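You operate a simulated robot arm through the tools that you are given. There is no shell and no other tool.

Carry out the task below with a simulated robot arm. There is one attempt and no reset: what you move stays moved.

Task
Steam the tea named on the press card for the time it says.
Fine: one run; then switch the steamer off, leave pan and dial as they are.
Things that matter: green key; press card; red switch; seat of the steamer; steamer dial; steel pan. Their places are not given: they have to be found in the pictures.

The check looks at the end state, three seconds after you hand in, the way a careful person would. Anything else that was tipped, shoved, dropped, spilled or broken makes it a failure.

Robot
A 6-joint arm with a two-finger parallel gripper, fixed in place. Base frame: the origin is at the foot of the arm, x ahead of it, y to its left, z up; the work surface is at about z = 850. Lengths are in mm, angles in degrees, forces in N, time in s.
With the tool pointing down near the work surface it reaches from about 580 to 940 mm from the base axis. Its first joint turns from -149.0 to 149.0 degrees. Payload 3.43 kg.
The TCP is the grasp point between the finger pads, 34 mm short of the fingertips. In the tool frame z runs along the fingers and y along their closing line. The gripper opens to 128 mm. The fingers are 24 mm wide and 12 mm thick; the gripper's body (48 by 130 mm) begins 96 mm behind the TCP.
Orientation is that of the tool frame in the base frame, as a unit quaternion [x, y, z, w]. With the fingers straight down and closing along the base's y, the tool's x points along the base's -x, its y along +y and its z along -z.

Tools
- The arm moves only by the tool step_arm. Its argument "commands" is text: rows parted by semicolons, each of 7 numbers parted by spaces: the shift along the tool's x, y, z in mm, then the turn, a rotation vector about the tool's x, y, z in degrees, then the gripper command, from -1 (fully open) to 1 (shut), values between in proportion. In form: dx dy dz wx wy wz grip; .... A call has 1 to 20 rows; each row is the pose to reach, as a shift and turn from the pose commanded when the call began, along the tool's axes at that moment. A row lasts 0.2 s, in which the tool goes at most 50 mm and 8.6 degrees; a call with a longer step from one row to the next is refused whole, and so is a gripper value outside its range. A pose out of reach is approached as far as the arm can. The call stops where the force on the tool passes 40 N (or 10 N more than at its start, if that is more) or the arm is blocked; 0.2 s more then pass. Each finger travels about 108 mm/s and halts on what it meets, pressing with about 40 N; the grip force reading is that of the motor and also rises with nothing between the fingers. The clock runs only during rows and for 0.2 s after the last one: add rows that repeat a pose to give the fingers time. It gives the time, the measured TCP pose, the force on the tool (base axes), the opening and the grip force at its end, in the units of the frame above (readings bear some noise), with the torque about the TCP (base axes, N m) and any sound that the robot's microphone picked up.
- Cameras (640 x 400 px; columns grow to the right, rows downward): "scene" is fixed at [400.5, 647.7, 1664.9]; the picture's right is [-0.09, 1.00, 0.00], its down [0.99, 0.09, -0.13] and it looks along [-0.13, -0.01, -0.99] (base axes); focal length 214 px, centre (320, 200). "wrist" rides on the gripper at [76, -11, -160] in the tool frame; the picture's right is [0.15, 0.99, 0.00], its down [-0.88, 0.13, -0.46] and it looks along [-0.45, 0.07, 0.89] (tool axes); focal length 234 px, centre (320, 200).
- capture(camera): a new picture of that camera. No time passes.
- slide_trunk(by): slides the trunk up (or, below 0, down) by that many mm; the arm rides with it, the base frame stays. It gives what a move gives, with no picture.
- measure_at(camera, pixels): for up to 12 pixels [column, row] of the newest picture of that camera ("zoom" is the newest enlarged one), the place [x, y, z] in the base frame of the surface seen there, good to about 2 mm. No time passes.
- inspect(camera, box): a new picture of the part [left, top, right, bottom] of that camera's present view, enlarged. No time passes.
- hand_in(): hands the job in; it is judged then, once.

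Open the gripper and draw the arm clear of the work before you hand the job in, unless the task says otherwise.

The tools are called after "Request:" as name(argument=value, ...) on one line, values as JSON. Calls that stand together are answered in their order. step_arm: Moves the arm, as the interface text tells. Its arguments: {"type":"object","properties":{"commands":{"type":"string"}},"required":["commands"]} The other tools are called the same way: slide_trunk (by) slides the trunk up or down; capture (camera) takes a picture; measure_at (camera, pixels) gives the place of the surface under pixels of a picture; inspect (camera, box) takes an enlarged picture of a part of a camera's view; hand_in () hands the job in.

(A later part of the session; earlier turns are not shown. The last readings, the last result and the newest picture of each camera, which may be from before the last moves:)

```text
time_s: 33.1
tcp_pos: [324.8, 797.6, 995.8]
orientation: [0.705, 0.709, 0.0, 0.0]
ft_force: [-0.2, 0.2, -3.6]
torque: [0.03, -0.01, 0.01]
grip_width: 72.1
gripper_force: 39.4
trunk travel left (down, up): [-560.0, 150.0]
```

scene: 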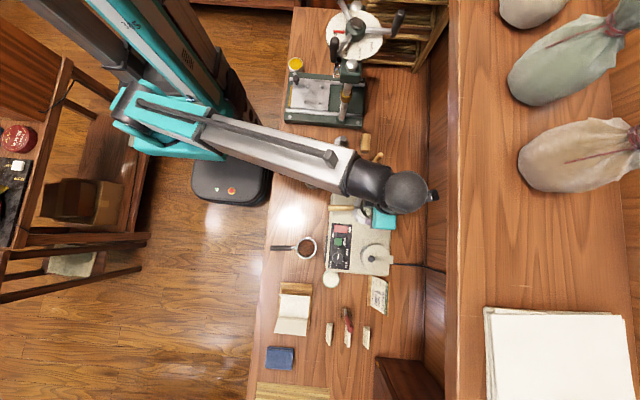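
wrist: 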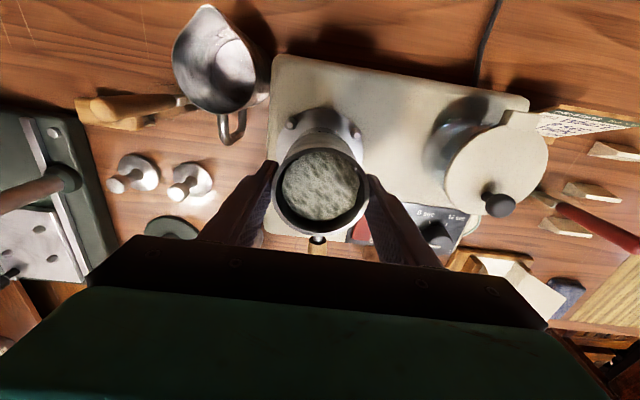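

Request:
step_arm(commands="0 0 0.5 0 0 0 1; 0 0 1.0 0 0 0 1; 0 0 1.5 0 0 0 1; 0 0 1.5 0 0 0 1")

Request:
inspect(camera="wrist", box=[250, 90, 394, 250])

```text
time_s: 34.1
tcp_pos: [325.5, 797.1, 994.1]
orientation: [0.705, 0.709, 0.001, 0.0]
ft_force: [0.1, 0.4, -3.6]
torque: [0.0, 0.0, 0.0]
grip_width: 71.9
gripper_force: 40.5
trunk travel left (down, up): [-560.0, 150.0]
```

```text
2.50 times, centred on (322, 170) of wrist
```

zoom: 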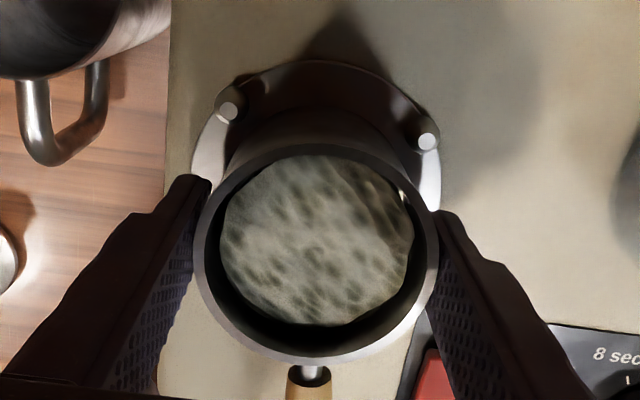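

The picture shows the pan centred between the lugs at zoom (228,110) and (427,140), with still no contact force. I measure the rim height and continue the slow descent.

Request:
measure_at(camera="zoom", pixels=[[201, 258], [432, 258], [316, 357], [322, 149], [238, 330], [400, 328], [240, 180], [402, 182], [228, 110], [427, 141]])

Request:
step_arm(commands="0 0 0.5 0 0 0 1; 0 0 1.0 0 0 0 1; 0 0 1.5 0 0 0 1; 0 0 1.5 0 0 0 1")

```text
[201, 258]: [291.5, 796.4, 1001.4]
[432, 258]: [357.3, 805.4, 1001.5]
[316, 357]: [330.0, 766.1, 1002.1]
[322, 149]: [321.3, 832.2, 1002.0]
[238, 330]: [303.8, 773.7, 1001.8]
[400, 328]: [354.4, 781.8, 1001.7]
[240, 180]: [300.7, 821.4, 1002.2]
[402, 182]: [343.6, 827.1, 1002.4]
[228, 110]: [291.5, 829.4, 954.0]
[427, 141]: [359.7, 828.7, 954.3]
```

```text
time_s: 35.1
tcp_pos: [325.2, 797.0, 993.7]
orientation: [0.705, 0.709, 0.001, -0.001]
ft_force: [0.3, 3.4, 7.7]
torque: [0.41, 0.2, -0.1]
grip_width: 72.1
gripper_force: 39.5
trunk travel left (down, up): [-560.0, 150.0]
```

Contact: the vertical force changed by ≈11 N at TCP z 993.7, so the pan stands on the plate. Before opening I check the clearance to the pitcher handle at zoom (60,160).

Request:
inspect(camera="wrist", box=[150, 60, 420, 250])

Request:
measure_at(camera="zoom", pixels=[[258, 175], [270, 195], [235, 165], [285, 150], [180, 130], [240, 110], [300, 200], [480, 160], [560, 200]])

```text
2.11 times, centred on (285, 155) of wrist
```

zoom: 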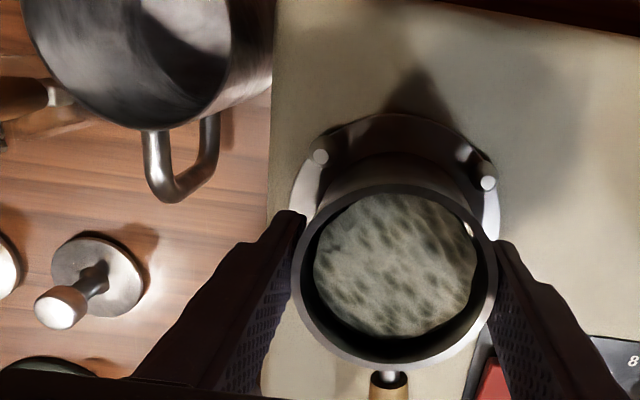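

```text
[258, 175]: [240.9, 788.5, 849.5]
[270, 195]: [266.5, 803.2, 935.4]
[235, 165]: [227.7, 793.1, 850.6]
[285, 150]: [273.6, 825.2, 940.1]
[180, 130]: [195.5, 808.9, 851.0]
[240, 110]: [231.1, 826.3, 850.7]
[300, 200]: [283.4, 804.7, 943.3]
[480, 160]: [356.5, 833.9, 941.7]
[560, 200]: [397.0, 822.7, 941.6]
```

All clear: the pitcher is at x<240. I open the fingers to about 93 mm in small steps.

Request:
step_arm(commands="0 0 0 0 0 0 -0.15; 0 0 0 0 0 0 -0.25; 0 0 0 0 0 0 -0.35; 0 0 0 0 0 0 -0.45; 0 0 0 0 0 0 -0.45")

Request:
inspect(camera="wrist", box=[250, 90, 394, 250])

Request:
measure_at(camera="zoom", pixels=[[201, 258], [432, 258], [316, 357], [322, 149], [238, 330], [400, 328], [240, 180], [402, 182]])

```text
time_s: 36.3
tcp_pos: [324.6, 798.1, 992.7]
orientation: [0.705, 0.709, 0.001, 0.001]
ft_force: [0.3, 0.2, -0.1]
torque: [0.01, 0.0, -0.04]
grip_width: 93.0
gripper_force: 0.0
trunk travel left (down, up): [-560.0, 150.0]
```

```text
2.50 times, centred on (322, 170) of wrist
```

zoom: 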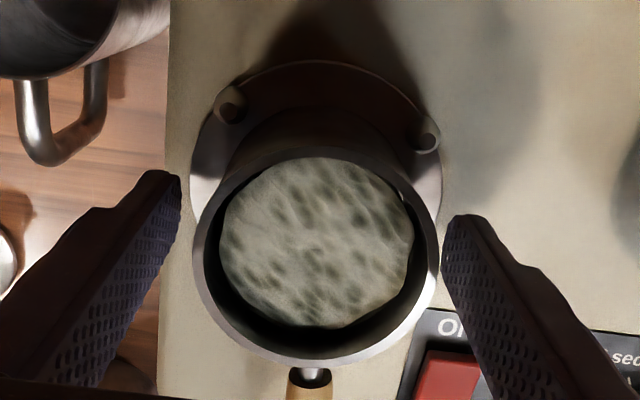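

```text
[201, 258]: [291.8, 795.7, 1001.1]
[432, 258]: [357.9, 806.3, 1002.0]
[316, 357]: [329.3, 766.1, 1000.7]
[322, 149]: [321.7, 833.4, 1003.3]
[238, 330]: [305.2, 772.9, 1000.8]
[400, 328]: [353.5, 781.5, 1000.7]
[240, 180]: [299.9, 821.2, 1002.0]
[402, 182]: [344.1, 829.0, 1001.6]
```

The pan stands level at (325.3,800.5), right at the lugs' centre, and the fingers are free. I raise the gripper straight up by 56 mm, clearing the rim (z≈1003).

Request:
step_arm(commands="0 0 -6 0 0 0 -0.45; 0 0 -20 0 0 0 -0.45; 0 0 -36 0 0 0 -0.45; 0 0 -50 0 0 0 -0.45; 0 0 -56 0 0 0 -0.45; 0 0 -56 0 0 0 -0.45")

Request:
capture(camera="wrist")

```text
time_s: 37.7
tcp_pos: [325.7, 796.3, 1049.3]
orientation: [0.705, 0.709, 0.0, 0.0]
ft_force: [-0.4, 0.3, -0.1]
torque: [0.01, -0.02, 0.03]
grip_width: 92.8
gripper_force: 0.0
trunk travel left (down, up): [-560.0, 150.0]
```

```text
taken
```

wrist: 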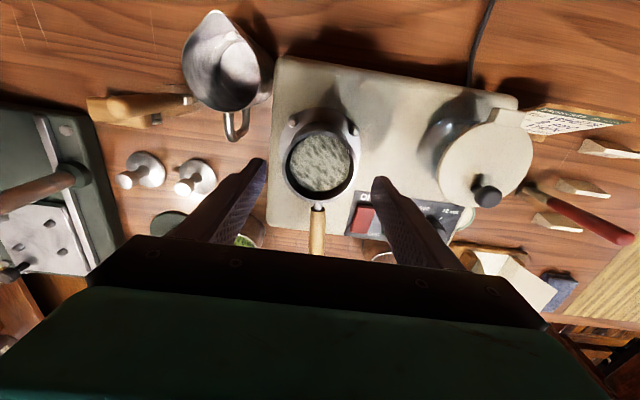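

The pan stays put on the seat at wrist (320,160). I draw back along -y to y≈697 for a good view of the panel.

Request:
step_arm(commands="-10 0 -2 0 0 0 -0.45; -30 0 -5 0 0 0 -0.45; -55 0 -5 0 0 0 -0.45; -80 0 -5 0 0 0 -0.45; -100 0 -5 0 0 0 -0.45; -100 0 -5 0 0 0 -0.45")

Request:
capture(camera="wrist")

Request:
inspect(camera="scene", box=[320, 190, 400, 276])

```text
time_s: 39.1
tcp_pos: [324.4, 696.5, 1055.2]
orientation: [0.706, 0.708, 0.001, 0.002]
ft_force: [-0.6, 0.1, 0.5]
torque: [-0.03, 0.02, 0.04]
grip_width: 92.6
gripper_force: 0.1
trunk travel left (down, up): [-560.0, 150.0]
```

```text
taken
```

wrist: 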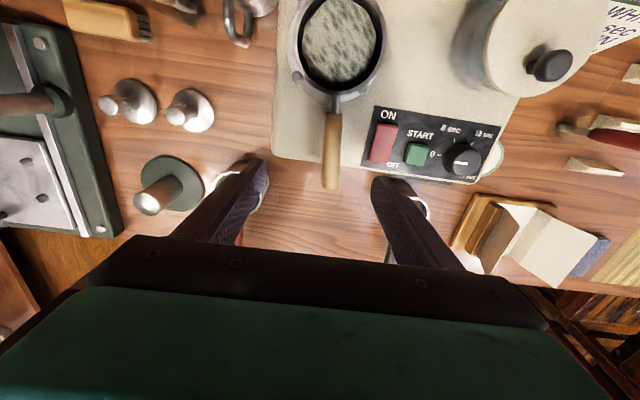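

```text
4.65 times, centred on (360, 233) of scene
```

zoom: 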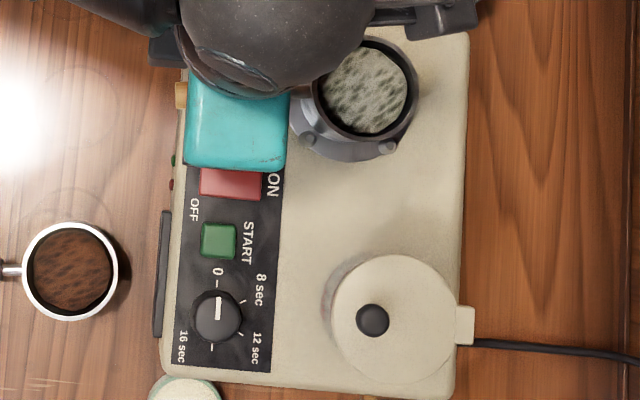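

The panel is clear in the scene zoom. I measure knob centre (217,316), the ticks for 0, 8, 12 and 16 sec, pointer ends, START key and panel surface.

Request:
measure_at(camera="zoom", pixels=[[217, 316], [217, 283], [243, 301], [241, 332], [211, 348], [217, 298], [217, 318], [193, 318], [243, 318], [217, 341], [230, 355], [218, 240]])

Request:
inspect(camera="scene", box=[325, 238, 357, 274])

```text
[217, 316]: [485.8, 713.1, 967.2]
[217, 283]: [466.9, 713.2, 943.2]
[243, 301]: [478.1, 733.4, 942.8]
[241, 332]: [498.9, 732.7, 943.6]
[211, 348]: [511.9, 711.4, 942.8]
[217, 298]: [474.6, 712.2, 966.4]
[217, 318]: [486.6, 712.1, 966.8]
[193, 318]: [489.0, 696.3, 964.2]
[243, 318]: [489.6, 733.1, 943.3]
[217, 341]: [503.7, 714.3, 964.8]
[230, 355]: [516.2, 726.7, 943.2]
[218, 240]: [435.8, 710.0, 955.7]
```

```text
11.11 times, centred on (341, 256) of scene
```

zoom: 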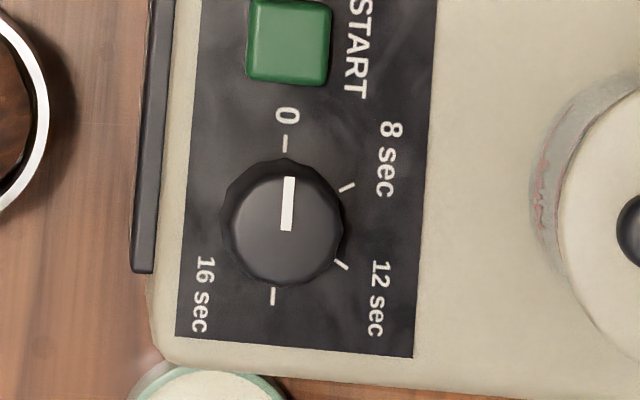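

The knob's centre is ≈(488,713), top z 967, panel z 943; the ticks give 0→8 sec as 60° clockwise seen from above. I check the height of the black bar at zoom (150,150) and the machine edge near the fingers' path.

Request:
measure_at(camera="zoom", pixels=[[150, 150], [145, 240], [170, 330], [200, 380], [185, 370], [287, 231], [288, 180], [283, 225], [232, 225], [338, 225], [283, 284], [283, 165]])

```text
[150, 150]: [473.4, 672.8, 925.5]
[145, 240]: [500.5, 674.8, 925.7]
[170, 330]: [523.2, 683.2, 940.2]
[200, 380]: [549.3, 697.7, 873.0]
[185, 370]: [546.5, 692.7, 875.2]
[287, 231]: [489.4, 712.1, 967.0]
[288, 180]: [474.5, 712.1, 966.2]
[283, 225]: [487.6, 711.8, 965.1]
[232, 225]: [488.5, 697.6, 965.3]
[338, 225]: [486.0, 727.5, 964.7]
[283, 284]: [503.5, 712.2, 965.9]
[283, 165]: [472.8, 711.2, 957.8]
```

The bar lies lower (z 925), so it is clear. I move above the knob at (488.3,712.4), turn the tool +60° on the way and set the opening to 60 mm.

Request:
step_arm(commands="2 18 0 0 0 6 -0.4; 4 38 0 0 0 13 -0.3; 6 58 0 0 0 20 -0.2; 8 80 0 0 0 28 -0.1; 10 102 2 0 0 36 0.06; 12 124 4 0 0 44 0.06; 14 146 6 0 0 52 0.06; 15.9 163.9 8 0 0 60 0.06; 15.9 163.9 8 0 0 60 0.06; 15.9 163.9 8 0 0 60 0.06")

Request:
capture(camera="wrist")

Request:
capture(camera="scene")

```text
time_s: 41.3
tcp_pos: [447.1, 680.5, 1052.4]
orientation: [0.833, 0.554, 0.0, -0.001]
ft_force: [-0.3, 0.0, -0.4]
torque: [-0.02, 0.03, 0.01]
grip_width: 60.3
gripper_force: 0.1
out of reach, approached as far as the arm can: row 3, 4, 5, 6, 7, 8, 9, 10
trunk travel left (down, up): [-560.0, 150.0]
```

```text
taken
```

wrist: 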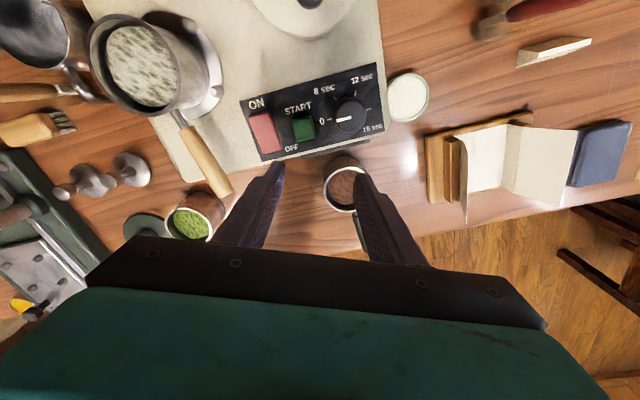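

```text
taken
```

scene: 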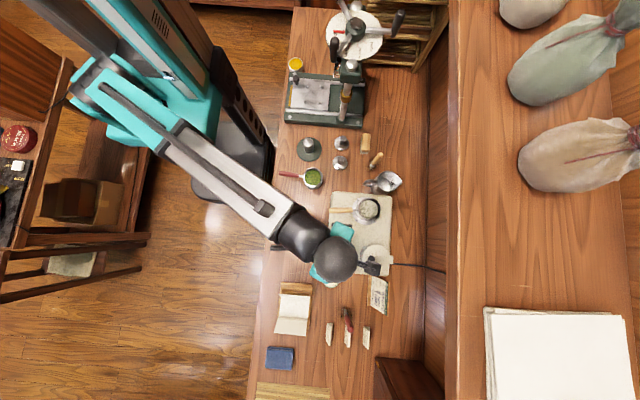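

The turn stopped at about 22° although the position is near, so a wrist-joint limit lies at that side. I measure the arm's current slope to decide on a trunk height that allows turning the tool the other way without self-contact.

Request:
measure_at(camera="scene", pixels=[[105, 90], [145, 115], [180, 145], [215, 170], [245, 195], [285, 220], [305, 235], [335, 258], [372, 268], [200, 190], [260, 235], [90, 110]])

Request:
inspect(camera="scene", box=[60, 40, 400, 290])

```text
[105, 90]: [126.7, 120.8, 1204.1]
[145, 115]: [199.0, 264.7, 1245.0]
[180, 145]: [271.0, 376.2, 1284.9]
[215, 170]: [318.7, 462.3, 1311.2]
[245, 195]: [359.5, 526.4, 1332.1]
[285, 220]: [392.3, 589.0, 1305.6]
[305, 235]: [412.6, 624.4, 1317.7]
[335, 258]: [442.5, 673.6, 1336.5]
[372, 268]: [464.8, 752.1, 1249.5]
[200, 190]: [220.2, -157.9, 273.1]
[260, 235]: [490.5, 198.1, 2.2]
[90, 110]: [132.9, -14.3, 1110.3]
```

```text
1.60 times, centred on (230, 165) of scene
```

zoom: 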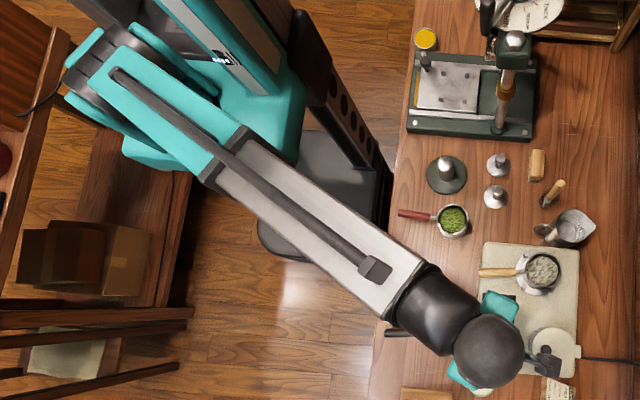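

The forearm rises about 15° to the wrist, so a higher trunk (level forearm) will leave room for the camera mount. First I turn the tool back by -83° in place at a safe height, pulling back slightly.

Request:
step_arm(commands="-4 0 0 0 0 -7 0.06; -8 0.3 0 0 0 -15 0.06; -12 0.5 0 0 0 -23 0.06; -16 0.8 0 0 0 -31 0.06; -20 1 0 0 0 -39 0.06; -21 1.3 0 0 0 -47 0.06; -21 1.3 0 0 0 -55 0.06; -21 1.3 0 0 0 -63 0.06; -21 1.3 0 0 0 -71 0.06; -21 1.3 0 0 0 -79 0.06; -21 1.3 0 0 0 -83 0.06; -21 1.3 0 0 0 -83 0.06")

Request:
slide_trunk(by=50)

```text
time_s: 43.9
tcp_pos: [440.6, 660.2, 1053.0]
orientation: [0.256, 0.967, 0.001, -0.001]
ft_force: [0.5, -0.4, 0.0]
torque: [-0.02, 0.0, 0.02]
grip_width: 60.4
gripper_force: 0.1
trunk travel left (down, up): [-560.0, 150.0]
```

```text
time_s: 44.9
tcp_pos: [439.8, 661.3, 1102.7]
orientation: [0.256, 0.967, 0.001, -0.001]
ft_force: [-0.4, 0.3, 0.3]
torque: [0.04, 0.03, -0.01]
grip_width: 60.0
gripper_force: 0.1
trunk travel left (down, up): [-610.0, 100.0]
```

Turned to azimuth 150° without contact. I lower the arm by 50 mm, raise the trunk 50 mm more, and lower again.

Request:
step_arm(commands="0 0 15 0 0 0 0.06; 0 0 35 0 0 0 0.06; 0 0 50 0 0 0 0.06; 0 0 50 0 0 0 0.06")

Request:
slide_trunk(by=50)

Request:
step_arm(commands="0 0 15 0 0 0 0.06; 0 0 35 0 0 0 0.06; 0 0 50 0 0 0 0.06; 0 0 50 0 0 0 0.06")

Request:
capture(camera="scene")

Request:
capture(camera="wrist")

```text
time_s: 45.9
tcp_pos: [440.9, 660.4, 1052.7]
orientation: [0.256, 0.967, 0.001, -0.001]
ft_force: [-0.6, -0.2, -0.1]
torque: [0.0, -0.01, -0.03]
grip_width: 60.3
gripper_force: 0.1
trunk travel left (down, up): [-610.0, 100.0]
```

```text
time_s: 46.8
tcp_pos: [439.9, 661.2, 1102.7]
orientation: [0.256, 0.967, 0.001, -0.001]
ft_force: [0.1, 0.6, -0.6]
torque: [0.02, -0.04, -0.05]
grip_width: 60.4
gripper_force: 0.1
trunk travel left (down, up): [-660.0, 50.0]
```

```text
time_s: 47.8
tcp_pos: [440.5, 660.9, 1051.9]
orientation: [0.256, 0.967, 0.001, -0.001]
ft_force: [0.1, -0.4, -0.3]
torque: [0.03, -0.02, 0.0]
grip_width: 60.2
gripper_force: 0.1
trunk travel left (down, up): [-660.0, 50.0]
```

```text
taken
```

scene: 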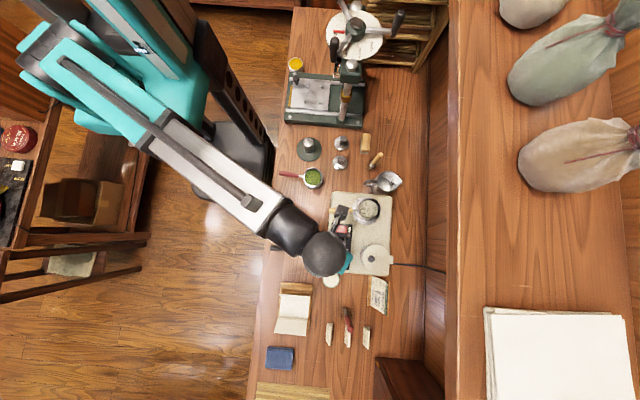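

```text
taken
```

wrist: 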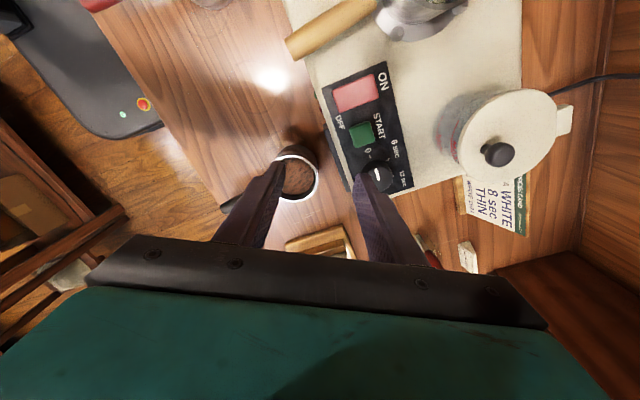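

The arm is flatter now. I move above the knob and turn the tool by -60° (closing line at azimuth 120°), watching the force.

Request:
step_arm(commands="-4 17 0 0 0 -4 0.06; -8 34 0 0 0 -11 0.06; -12 51 0 0 0 -19 0.06; -16 68.5 0 0 0 -27 0.06; -16 68.5 0 0 0 -35 0.06; -16 68.5 0 0 0 -43 0.06; -16 68.5 0 0 0 -51 0.06; -16 68.5 0 0 0 -59 0.06; -16 68.5 0 0 0 -60 0.06; -16 68.5 0 0 0 -60 0.06")

Request:
capture(camera="wrist")

Request:
inspect(camera="scene", box=[240, 180, 400, 300])

```text
time_s: 50.0
tcp_pos: [488.3, 712.2, 1054.0]
orientation: [-0.262, 0.965, 0.001, 0.0]
ft_force: [0.3, 0.4, -0.1]
torque: [0.05, 0.03, -0.01]
grip_width: 60.2
gripper_force: 0.0
trunk travel left (down, up): [-660.0, 50.0]
```

```text
taken
```

wrist: 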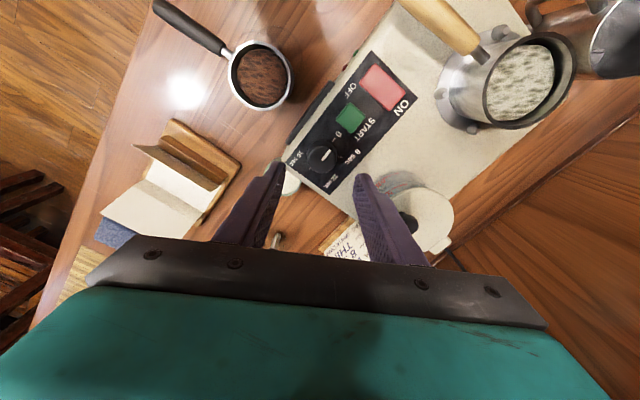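

```text
3.33 times, centred on (320, 240) of scene
```

zoom: 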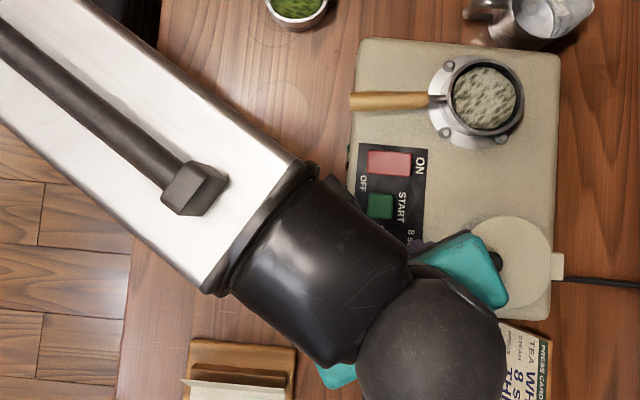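

The tool is over the knob with the closing line at azimuth 120°. I check the lid knob's height at zoom (497,260) and the pan before going down.

Request:
measure_at(camera="zoom", pixels=[[497, 260], [520, 245], [455, 330], [485, 95], [380, 205], [390, 160]])

Request:
measure_at(camera="wrist", pixels=[[326, 155], [350, 117], [383, 88], [405, 222], [430, 215]])

Request:
inspect(camera="wrist", box=[270, 50, 430, 210])

```text
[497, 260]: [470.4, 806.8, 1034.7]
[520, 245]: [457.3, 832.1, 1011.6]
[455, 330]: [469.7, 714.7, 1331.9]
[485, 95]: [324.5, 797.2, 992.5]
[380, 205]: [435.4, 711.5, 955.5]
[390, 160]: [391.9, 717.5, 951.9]
```

```text
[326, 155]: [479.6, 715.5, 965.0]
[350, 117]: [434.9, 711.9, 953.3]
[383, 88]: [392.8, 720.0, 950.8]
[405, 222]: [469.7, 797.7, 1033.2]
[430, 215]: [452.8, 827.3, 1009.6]
```

```text
2.50 times, centred on (350, 130) of wrist
```

zoom: 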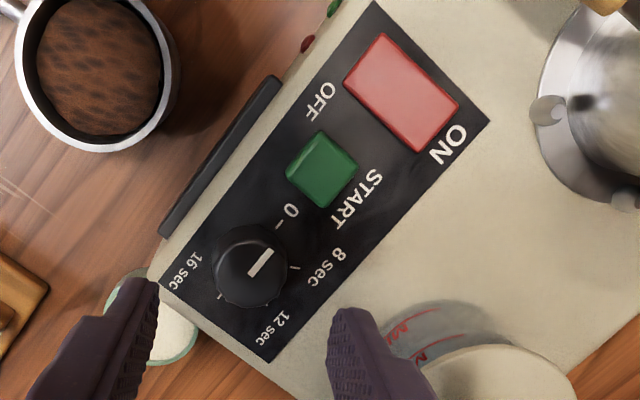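

The lid knob top is at 1034, well under the gripper body's lowest level (≈1078). I lower the open fingers around the dial knob to TCP z≈983 (tips ≈6 mm above the panel).

Request:
step_arm(commands="0 0 15 0 0 0 0.06; 0 0 32 0 0 0 0.06; 0 0 48 0 0 0 0.06; 0 0 60 0 0 0 0.06; 0 0 67 0 0 0 0.06; 0 0 71 0 0 0 0.06; 0 0 71 0 0 0 0.06")

Request:
capture(camera="wrist")

Request:
inspect(camera="wrist", box=[240, 110, 400, 260])

```text
time_s: 51.6
tcp_pos: [489.2, 713.3, 982.4]
orientation: [-0.261, 0.965, 0.001, 0.0]
ft_force: [-1.0, 0.4, -0.6]
torque: [-0.01, 0.0, 0.0]
grip_width: 60.0
gripper_force: 0.0
trunk travel left (down, up): [-660.0, 50.0]
```

```text
taken
```

wrist: 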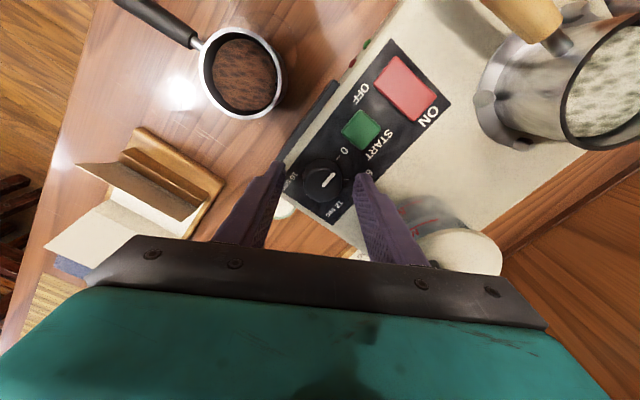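

```text
2.67 times, centred on (320, 185) of wrist
```

zoom: 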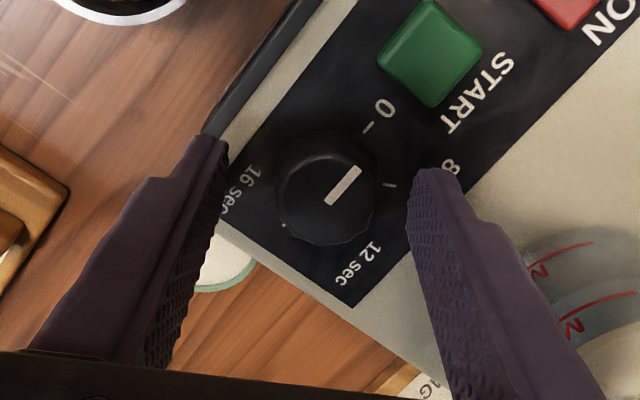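

The knob sits between the fingers at wrist zoom (328,187). I close the fingers on it gently.

Request:
step_arm(commands="0 0 0 0 0 0 0.2; 0 0 0 0 0 0 0.3; 0 0 0 0 0 0 0.4; 0 0 0 0 0 0 0.5; 0 0 0 0 0 0 0.6; 0 0 0 0 0 0 0.6")

Request:
inspect(camera="wrist", box=[240, 110, 400, 260])

```text
time_s: 53.0
tcp_pos: [486.6, 713.0, 982.3]
orientation: [-0.261, 0.965, 0.003, 0.0]
ft_force: [-4.4, 14.2, 2.3]
torque: [0.75, 0.48, -0.05]
grip_width: 34.7
gripper_force: 45.1
trunk travel left (down, up): [-660.0, 50.0]
```

```text
2.67 times, centred on (320, 185) of wrist
```

zoom: 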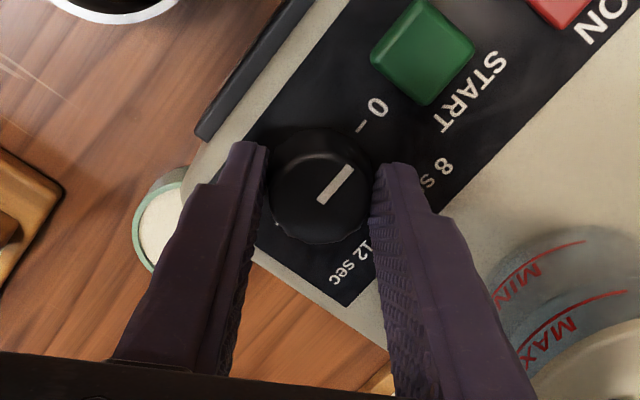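

The knob is gripped (34.7 mm) with 15 N sideways along +tool y, i.e. I'm ~1 mm off centre. I relieve this with a small shift along tool y.

Request:
step_arm(commands="0 0.5 0 0 0 0 0.6; 0 1.0 0 0 0 0 0.6; 0 1.0 0 0 0 0 0.6")

```text
time_s: 53.8
tcp_pos: [486.9, 713.6, 982.4]
orientation: [-0.262, 0.965, 0.001, 0.0]
ft_force: [-3.8, 14.9, 5.9]
torque: [0.51, 0.54, -0.05]
grip_width: 34.7
gripper_force: 45.4
trunk travel left (down, up): [-660.0, 50.0]
```

The side force is small and steady, so I start turning: +20° about tool z (clockwise from above) and check the pointer.

Request:
step_arm(commands="0 0 0 0 0 5 0.6; 0 0 0 0 0 10 0.6; 0 0 0 0 0 15 0.6; 0 0 0 0 0 20 0.6; 0 0 0 0 0 20 0.6")

Request:
inspect(camera="wrist", box=[240, 110, 400, 260])

```text
time_s: 55.0
tcp_pos: [487.9, 714.7, 984.5]
orientation: [-0.09, 0.996, 0.001, 0.001]
ft_force: [-2.5, 17.1, 9.0]
torque: [0.27, -0.14, 0.03]
grip_width: 34.7
gripper_force: 44.8
trunk travel left (down, up): [-660.0, 50.0]
```

```text
2.67 times, centred on (320, 185) of wrist
```

zoom: 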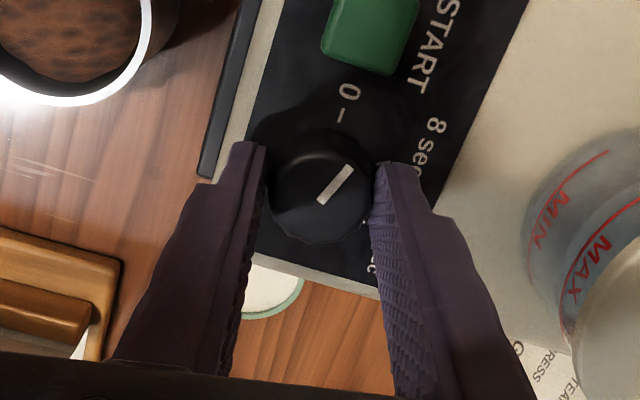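

The pointer turned with the fingers by 20°, forces moderate. I continue by another 40° to reach the 8 sec mark.

Request:
step_arm(commands="0 0 0 0 0 5 0.6; 0 0 0 0 0 10 0.6; 0 0 0 0 0 15 0.6; 0 0 0 0 0 20 0.6; 0 0 0 0 0 25 0.6; 0 0 0 0 0 30 0.6; 0 0 0 0 0 35 0.6; 0 0 0 0 0 40 0.6; 0 0 0 0 0 40 0.6")

Request:
inspect(camera="wrist", box=[240, 110, 400, 260])

```text
time_s: 57.0
tcp_pos: [487.5, 714.2, 983.2]
orientation: [0.257, 0.966, 0.003, 0.001]
ft_force: [-1.6, 23.9, 14.1]
torque: [0.17, -0.69, -0.01]
grip_width: 34.7
gripper_force: 45.1
trunk travel left (down, up): [-660.0, 50.0]
```

```text
2.67 times, centred on (320, 185) of wrist
```

zoom: 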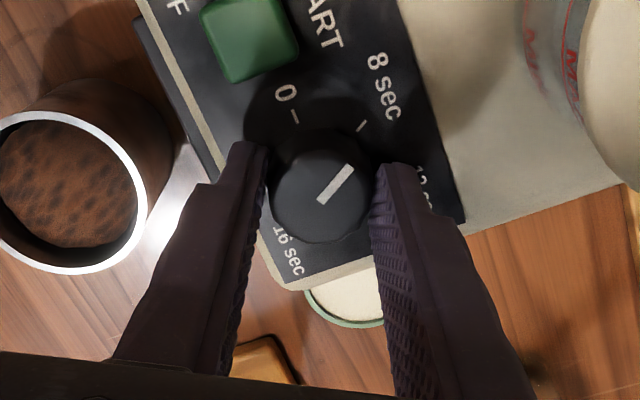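

The pointer now lies parallel to the 8 sec tick at zoom (361,127). I measure pointer ends and ticks to check the angle.

Request:
measure_at(camera="zoom", pixels=[[321, 201], [350, 168], [357, 131], [365, 122], [294, 112], [297, 121], [336, 184]])

```text
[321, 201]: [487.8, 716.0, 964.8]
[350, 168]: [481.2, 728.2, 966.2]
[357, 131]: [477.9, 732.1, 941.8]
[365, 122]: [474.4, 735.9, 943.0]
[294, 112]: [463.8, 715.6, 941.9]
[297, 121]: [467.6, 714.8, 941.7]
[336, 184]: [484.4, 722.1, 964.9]
```

Pointer angle ≈61° from the 0 mark, against 60° for the tick: the dial is at 8 sec. I ease the side force slightly and open the fingers to about 50 mm.

Request:
step_arm(commands="0.5 0.9 -0.5 0 0 0 0.6; 0.7 1.3 -1 0 0 0 0.55; 0.7 1.3 -1 0 0 0 0.42; 0.7 1.3 -1 0 0 0 0.35; 0.7 1.3 -1 0 0 0 0.25; 0.7 1.3 -1 0 0 0 0.22; 0.7 1.3 -1 0 0 0 0.22")

Request:
inspect(camera="wrist", box=[240, 110, 400, 260])

```text
time_s: 58.6
tcp_pos: [488.1, 715.5, 984.1]
orientation: [0.256, 0.967, 0.001, 0.0]
ft_force: [0.5, -0.8, -0.4]
torque: [0.02, -0.02, 0.0]
grip_width: 50.0
gripper_force: 0.1
trunk travel left (down, up): [-660.0, 50.0]
```

```text
2.67 times, centred on (320, 185) of wrist
```

zoom: 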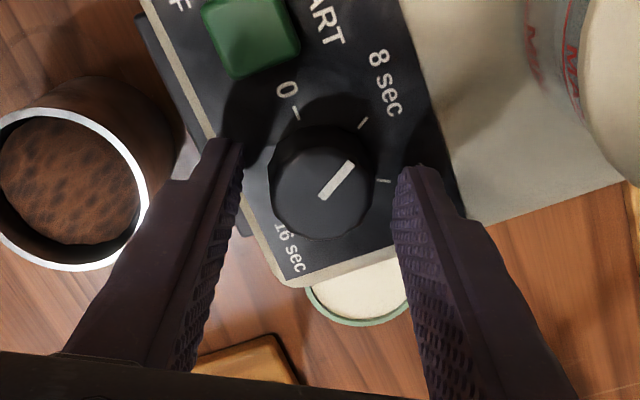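

The fingers are free and the pointer still lies toward 8 sec. I rise 70 mm.

Request:
step_arm(commands="0 0 -8 0 0 0 0.22; 0 0 -25 0 0 0 0.22; 0 0 -45 0 0 0 0.22; 0 0 -62 0 0 0 0.22; 0 0 -70 0 0 0 0.22; 0 0 -70 0 0 0 0.22")

Request:
capture(camera="wrist")

Request:
inspect(camera="wrist", box=[250, 40, 410, 190])

```text
time_s: 60.0
tcp_pos: [486.8, 715.3, 1052.2]
orientation: [0.257, 0.967, 0.001, 0.0]
ft_force: [0.3, 0.7, 0.7]
torque: [-0.06, 0.0, 0.0]
grip_width: 49.9
gripper_force: 0.0
trunk travel left (down, up): [-660.0, 50.0]
```

```text
taken
```

wrist: 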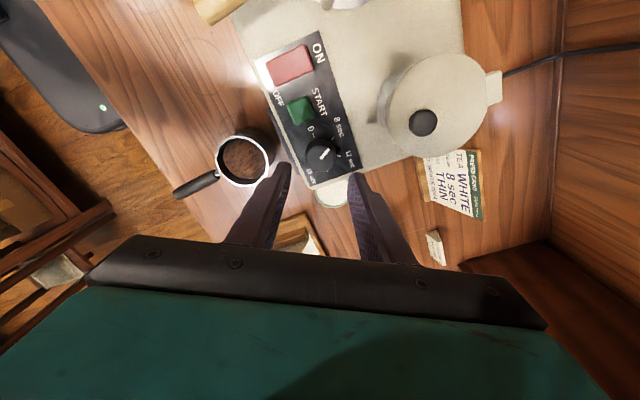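

```text
2.67 times, centred on (330, 115) of wrist
```

zoom: 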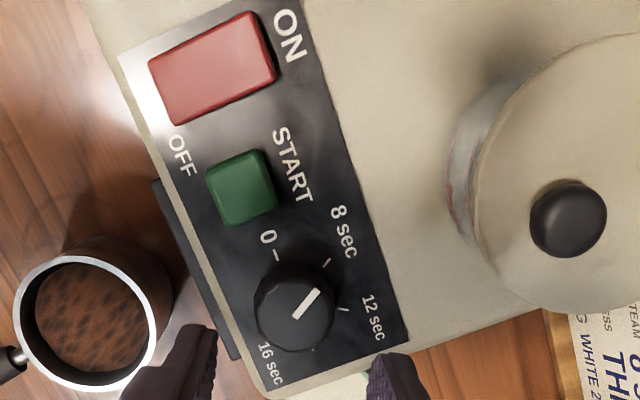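

The dial reads 8 sec. Now I measure the red rocker along its length: OFF end zoom (165,98), middle (210,75), ON end (258,50), and the green key.

Request:
measure_at(camera="zoom", pixels=[[160, 95], [175, 90], [190, 83], [210, 72], [230, 62], [245, 52], [255, 45], [240, 187], [215, 187], [262, 180], [180, 50], [296, 318]])

Request:
inspect(camera="wrist", box=[260, 30, 340, 105])

```text
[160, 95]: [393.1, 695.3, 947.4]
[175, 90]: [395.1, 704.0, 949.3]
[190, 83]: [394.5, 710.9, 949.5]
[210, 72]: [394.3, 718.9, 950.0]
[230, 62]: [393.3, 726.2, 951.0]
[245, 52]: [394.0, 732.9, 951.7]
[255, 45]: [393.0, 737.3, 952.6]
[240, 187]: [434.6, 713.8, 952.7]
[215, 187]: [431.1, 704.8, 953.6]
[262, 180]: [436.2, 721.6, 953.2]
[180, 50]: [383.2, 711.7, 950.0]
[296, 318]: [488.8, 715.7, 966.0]
```

```text
5.33 times, centred on (300, 68) of wrist
```

zoom: 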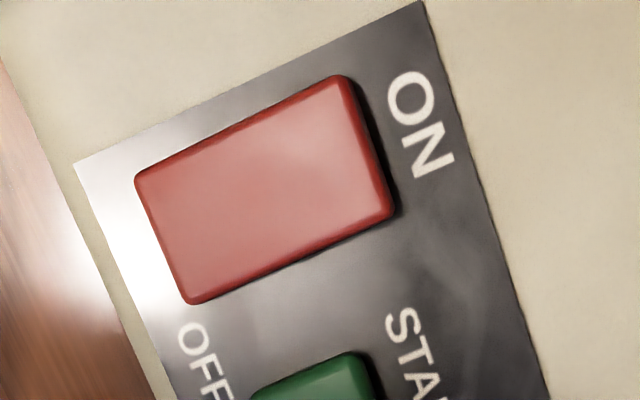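

The rocker's ON end (y≈735) is raised at z≈952.5 and the OFF end is down at ≈947.5, so it's off now. I close the fingers, align the tool (turn -30°) and move above the ON end at (394,729).

Request:
step_arm(commands="14 -5.5 0 0 0 -5 0.6; 32 -12.5 0 0 0 -12 1; 50 -19.5 0 0 0 -19 1; 68 -26.5 0 0 0 -26 1; 82 -32 0 0 0 -30 1; 87.3 -34.2 0 0 0 -30 1; 87.3 -34.2 0 0 0 -30 1; 87.3 -34.2 0 0 0 -30 1")

Request:
capture(camera="wrist")

Request:
inspect(camera="scene", box=[310, 190, 406, 290])

```text
time_s: 61.8
tcp_pos: [395.4, 727.6, 1053.3]
orientation: [-0.002, 1.0, 0.001, 0.0]
ft_force: [0.4, 0.3, -0.3]
torque: [-0.02, -0.03, 0.04]
grip_width: 0.3
gripper_force: 32.9
trunk travel left (down, up): [-660.0, 50.0]
```

```text
taken
```

wrist: 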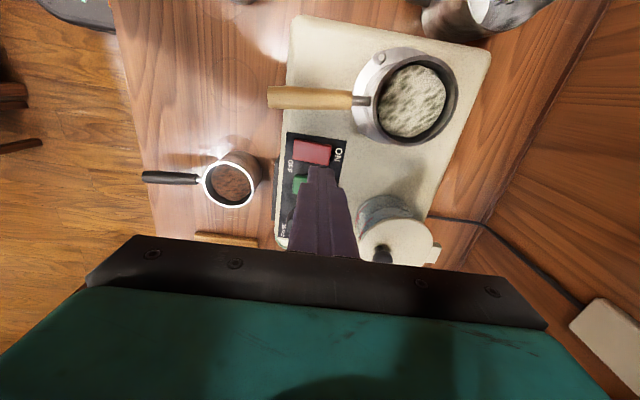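

```text
4.00 times, centred on (358, 240) of scene
```

zoom: 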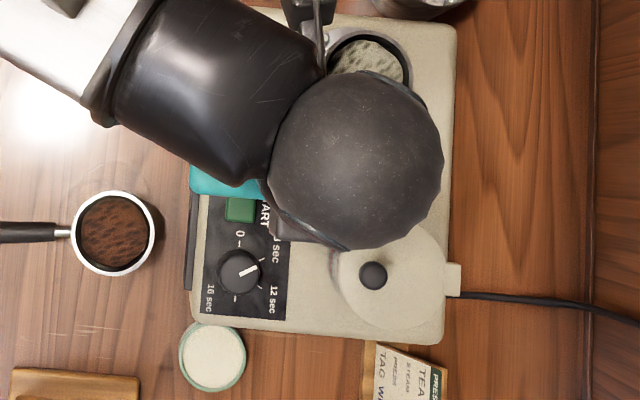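

The dial pointer clearly aims at 8 sec in the scene zoom. I lower the closed fingertips to about 6 mm above the ON end (TCP z≈993) and check alignment.

Request:
step_arm(commands="0 0 15 0 0 0 1; 0 1 32 0 0 0 1; 0 1.4 48 0 0 0 1; 0 1.4 57 0 0 0 1; 0 1.4 60 0 0 0 1; 0 1.4 60 0 0 0 1")

Request:
inspect(camera="wrist", box=[250, 100, 390, 230])

```text
time_s: 63.2
tcp_pos: [394.4, 730.3, 993.7]
orientation: [-0.003, 1.0, 0.0, 0.0]
ft_force: [0.1, -0.5, -0.1]
torque: [0.03, -0.02, 0.02]
grip_width: 0.0
gripper_force: 33.0
trunk travel left (down, up): [-660.0, 50.0]
```

```text
3.08 times, centred on (320, 165) of wrist
```

zoom: 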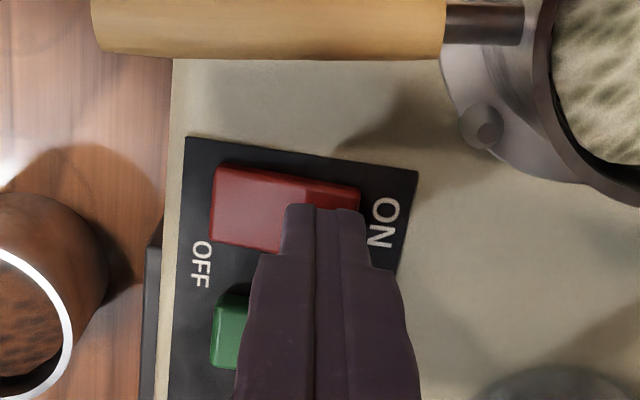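

The tips are above the ON end of the rocker (zoom (322,205)). I press down slowly in ~1.5 mm steps.

Request:
step_arm(commands="0 0 2 0 0 0 1; 0 0 4 0 0 0 1; 0 0 6 0 0 0 1; 0 0 7.5 0 0 0 1; 0 0 9 0 0 0 1; 0 0 10.5 0 0 0 1; 0 0 11.5 0 0 0 1")

Request:
inspect(camera="wrist", box=[250, 100, 390, 230])

```text
time_s: 64.8
tcp_pos: [394.8, 730.4, 984.0]
orientation: [-0.002, 1.0, 0.002, 0.001]
ft_force: [0.5, 3.1, 13.0]
torque: [-0.05, 0.03, -0.05]
grip_width: 0.0
gripper_force: 33.1
trunk travel left (down, up): [-660.0, 50.0]
```

```text
3.08 times, centred on (320, 165) of wrist
```

zoom: 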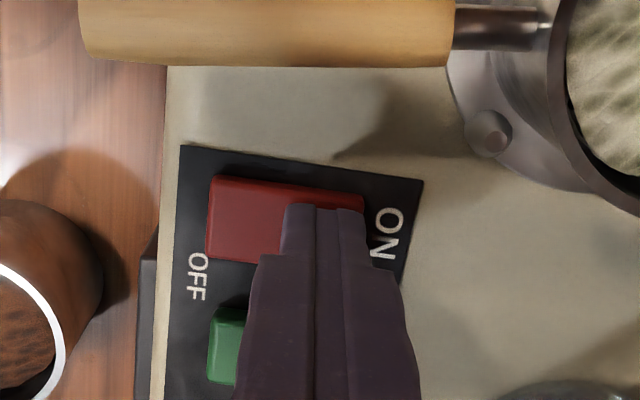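

The rocker gives way with 13 N but there is no sound yet. I press further in 1 mm steps.

Request:
step_arm(commands="0 0 1 0 0 0 1; 0 0 2 0 0 0 1; 0 0 3 0 0 0 1; 0 0 4 0 0 0 1")

Request:
inspect(camera="wrist", box=[250, 100, 390, 230])

```text
time_s: 65.7
tcp_pos: [394.5, 731.6, 984.2]
orientation: [-0.003, 1.0, 0.004, 0.001]
ft_force: [-3.8, -1.7, 14.4]
torque: [-0.22, 0.15, -0.03]
grip_width: 0.0
gripper_force: 32.8
trunk travel left (down, up): [-660.0, 50.0]
stopped in row 4: the force on the tool passed its limit at 42 N (the readings are from after the stop); the commanded pose is now the measured one
```

```text
3.08 times, centred on (320, 165) of wrist
```

zoom: 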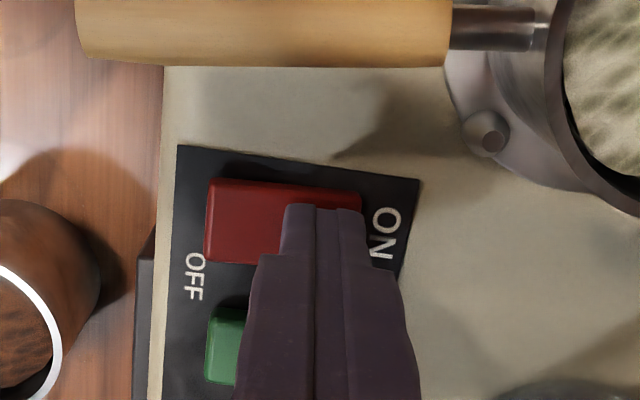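

The rocker hit its stop at 42 N and its face changed shade, so it probably tipped. I lift off by 70 mm and look.

Request:
step_arm(commands="0 0 -4 0 0 0 1; 0 0 -20 0 0 0 1; 0 0 -40 0 0 0 1; 0 0 -60 0 0 0 1; 0 0 -70 0 0 0 1; 0 0 -70 0 0 0 1")

Request:
capture(camera="wrist")

Request:
inspect(camera="wrist", box=[260, 110, 360, 200])

Request:
measure_at(camera="wrist", pixels=[[295, 152], [300, 152], [308, 153], [315, 154], [322, 155], [328, 156]])

```text
time_s: 67.0
tcp_pos: [395.6, 731.7, 1051.9]
orientation: [-0.002, 1.0, 0.004, 0.001]
ft_force: [-1.1, 0.4, 0.4]
torque: [-0.01, -0.01, -0.04]
grip_width: 0.0
gripper_force: 32.6
trunk travel left (down, up): [-660.0, 50.0]
```

```text
taken
```

wrist: 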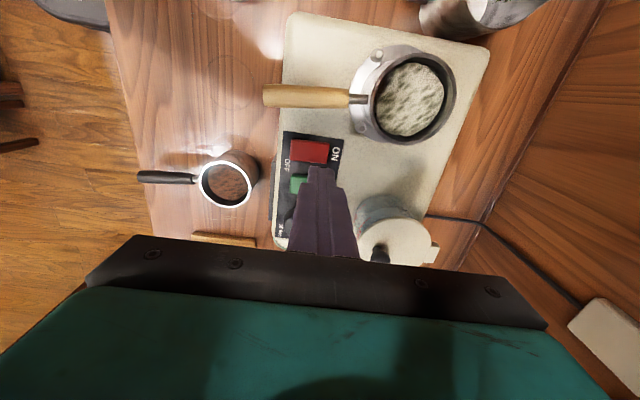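

```text
4.44 times, centred on (310, 155) of wrist
```

zoom: 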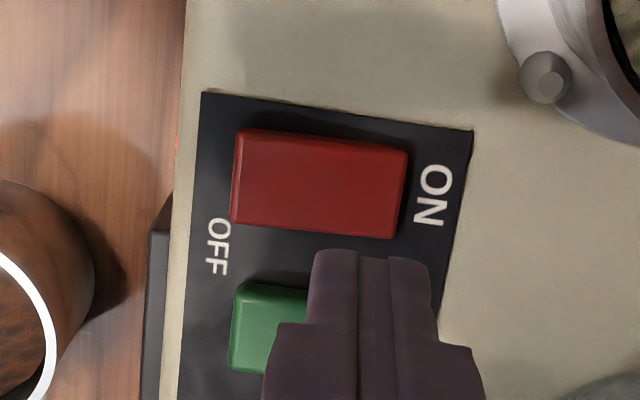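

```text
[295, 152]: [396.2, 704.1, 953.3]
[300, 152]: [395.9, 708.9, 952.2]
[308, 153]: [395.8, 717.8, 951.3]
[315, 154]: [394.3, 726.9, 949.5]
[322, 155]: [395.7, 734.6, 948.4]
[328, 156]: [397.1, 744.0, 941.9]
```

The rocker now slopes the other way (OFF end 953, ON end 948): it is ON. I move over the green key at (435.5,711).

Request:
step_arm(commands="-12 -6.5 0 0 0 0 1; -28 -15 0 0 0 0 1; -39.9 -20.7 10 0 0 0 1; -39.9 -20.7 30 0 0 0 1; -39.9 -20.7 48 0 0 0 1; -39.9 -20.7 56 0 0 0 1; -39.9 -20.7 56 0 0 0 1")

Request:
inspect(camera="wrist", box=[250, 100, 390, 230])

Request:
inspect(camera="scene", box=[310, 190, 406, 290])

```text
time_s: 68.7
tcp_pos: [436.5, 709.2, 996.2]
orientation: [-0.002, 1.0, 0.004, 0.001]
ft_force: [0.6, 0.3, -0.8]
torque: [-0.03, -0.01, 0.01]
grip_width: 0.2
gripper_force: 33.1
trunk travel left (down, up): [-660.0, 50.0]
```

```text
3.08 times, centred on (320, 165) of wrist
```

zoom: 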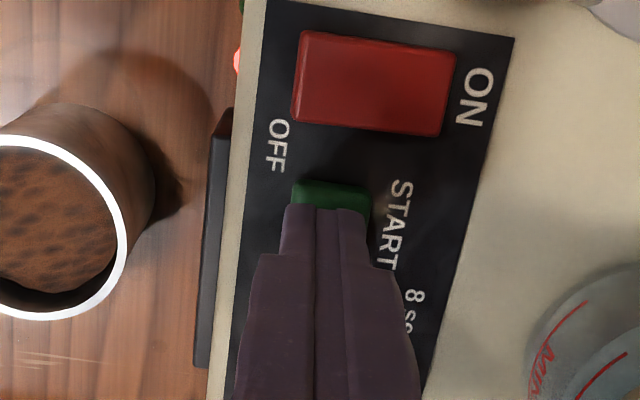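

```text
4.00 times, centred on (358, 240) of scene
```

zoom: 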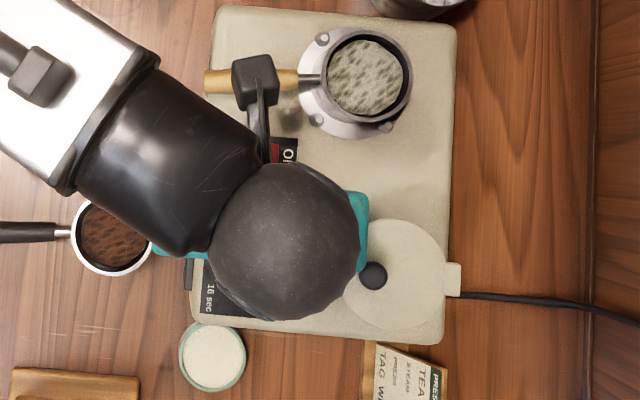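

The red lamp at the front is lit and the tips are over the green START key at zoom (330,195). I press it once, slowly.

Request:
step_arm(commands="0 0.6 3 0 0 0 1; 0 0.6 6 0 0 0 1; 0 0.6 7.5 0 0 0 1; 0 0.6 9 0 0 0 1; 0 0.6 10.5 0 0 0 1; 0 0.6 12 0 0 0 1")

```text
time_s: 70.0
tcp_pos: [435.2, 711.5, 983.8]
orientation: [-0.002, 1.0, 0.004, 0.001]
ft_force: [0.8, 0.3, 1.4]
torque: [0.04, 0.01, 0.0]
grip_width: 0.0
gripper_force: 33.0
trunk travel left (down, up): [-660.0, 50.0]
heard: click
```

A click was heard, so START has been actuated at about t=69.8 s. I lift straight off the key and look.

Request:
step_arm(commands="0 0 -5 0 0 0 1; 0 0 -20 0 0 0 1; 0 0 -40 0 0 0 1; 0 0 -60 0 0 0 1; 0 0 -60 0 0 0 1")

Request:
capture(camera="wrist")

Request:
inspect(camera="scene", box=[310, 190, 406, 290])

```text
time_s: 71.2
tcp_pos: [435.4, 710.5, 1044.5]
orientation: [-0.003, 1.0, 0.003, 0.001]
ft_force: [1.0, -0.3, 1.1]
torque: [-0.01, -0.04, 0.02]
grip_width: 0.1
gripper_force: 32.7
trunk travel left (down, up): [-660.0, 50.0]
```

```text
taken
```

wrist: 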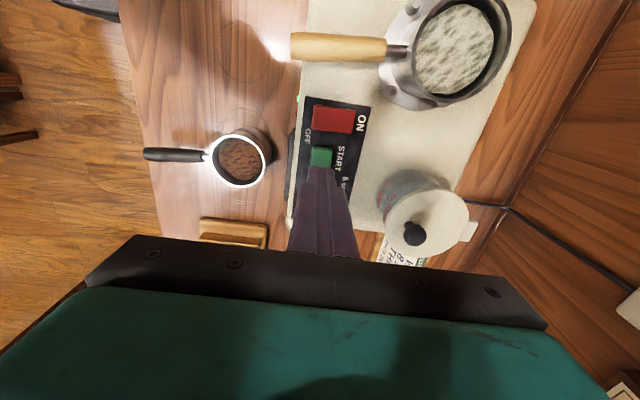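

```text
4.00 times, centred on (358, 240) of scene
```

zoom: 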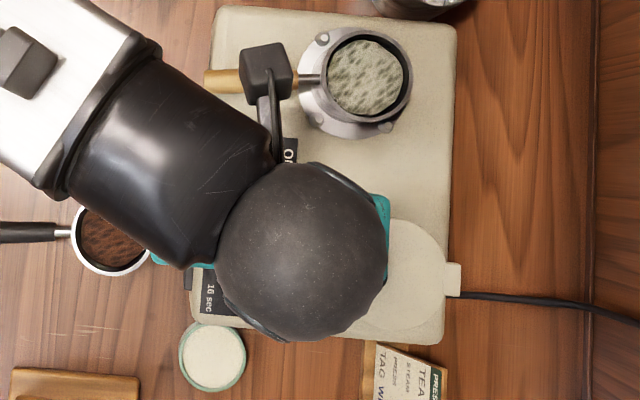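

I look at the lamps by the panel at wrist (300,100) to see whether the green run lamp is lit.

Request:
inspect(camera="wrist", box=[280, 80, 380, 180])

Request:
inspect(camera="wrist", box=[380, 0, 540, 120])

```text
4.00 times, centred on (330, 130) of wrist
```

zoom: 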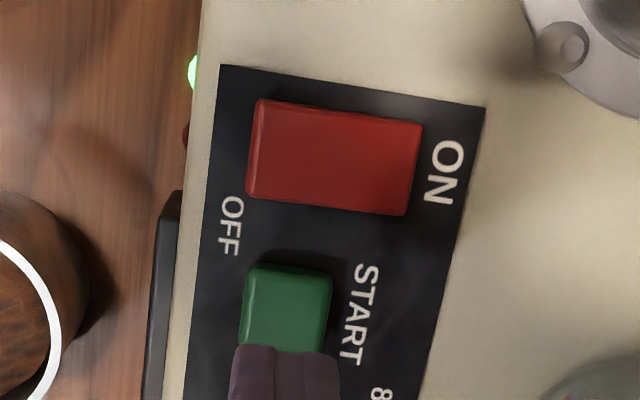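

```text
3.33 times, centred on (460, 60) of wrist
```

zoom: 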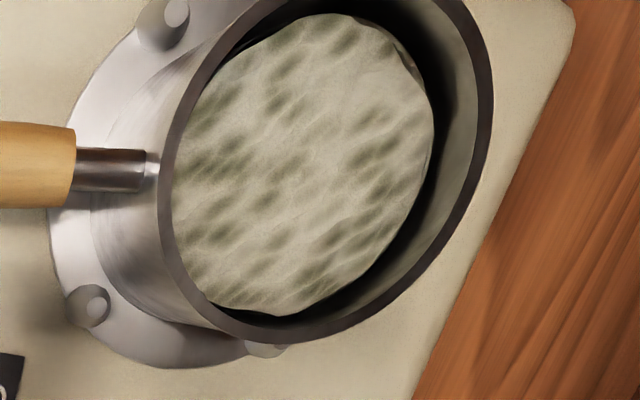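

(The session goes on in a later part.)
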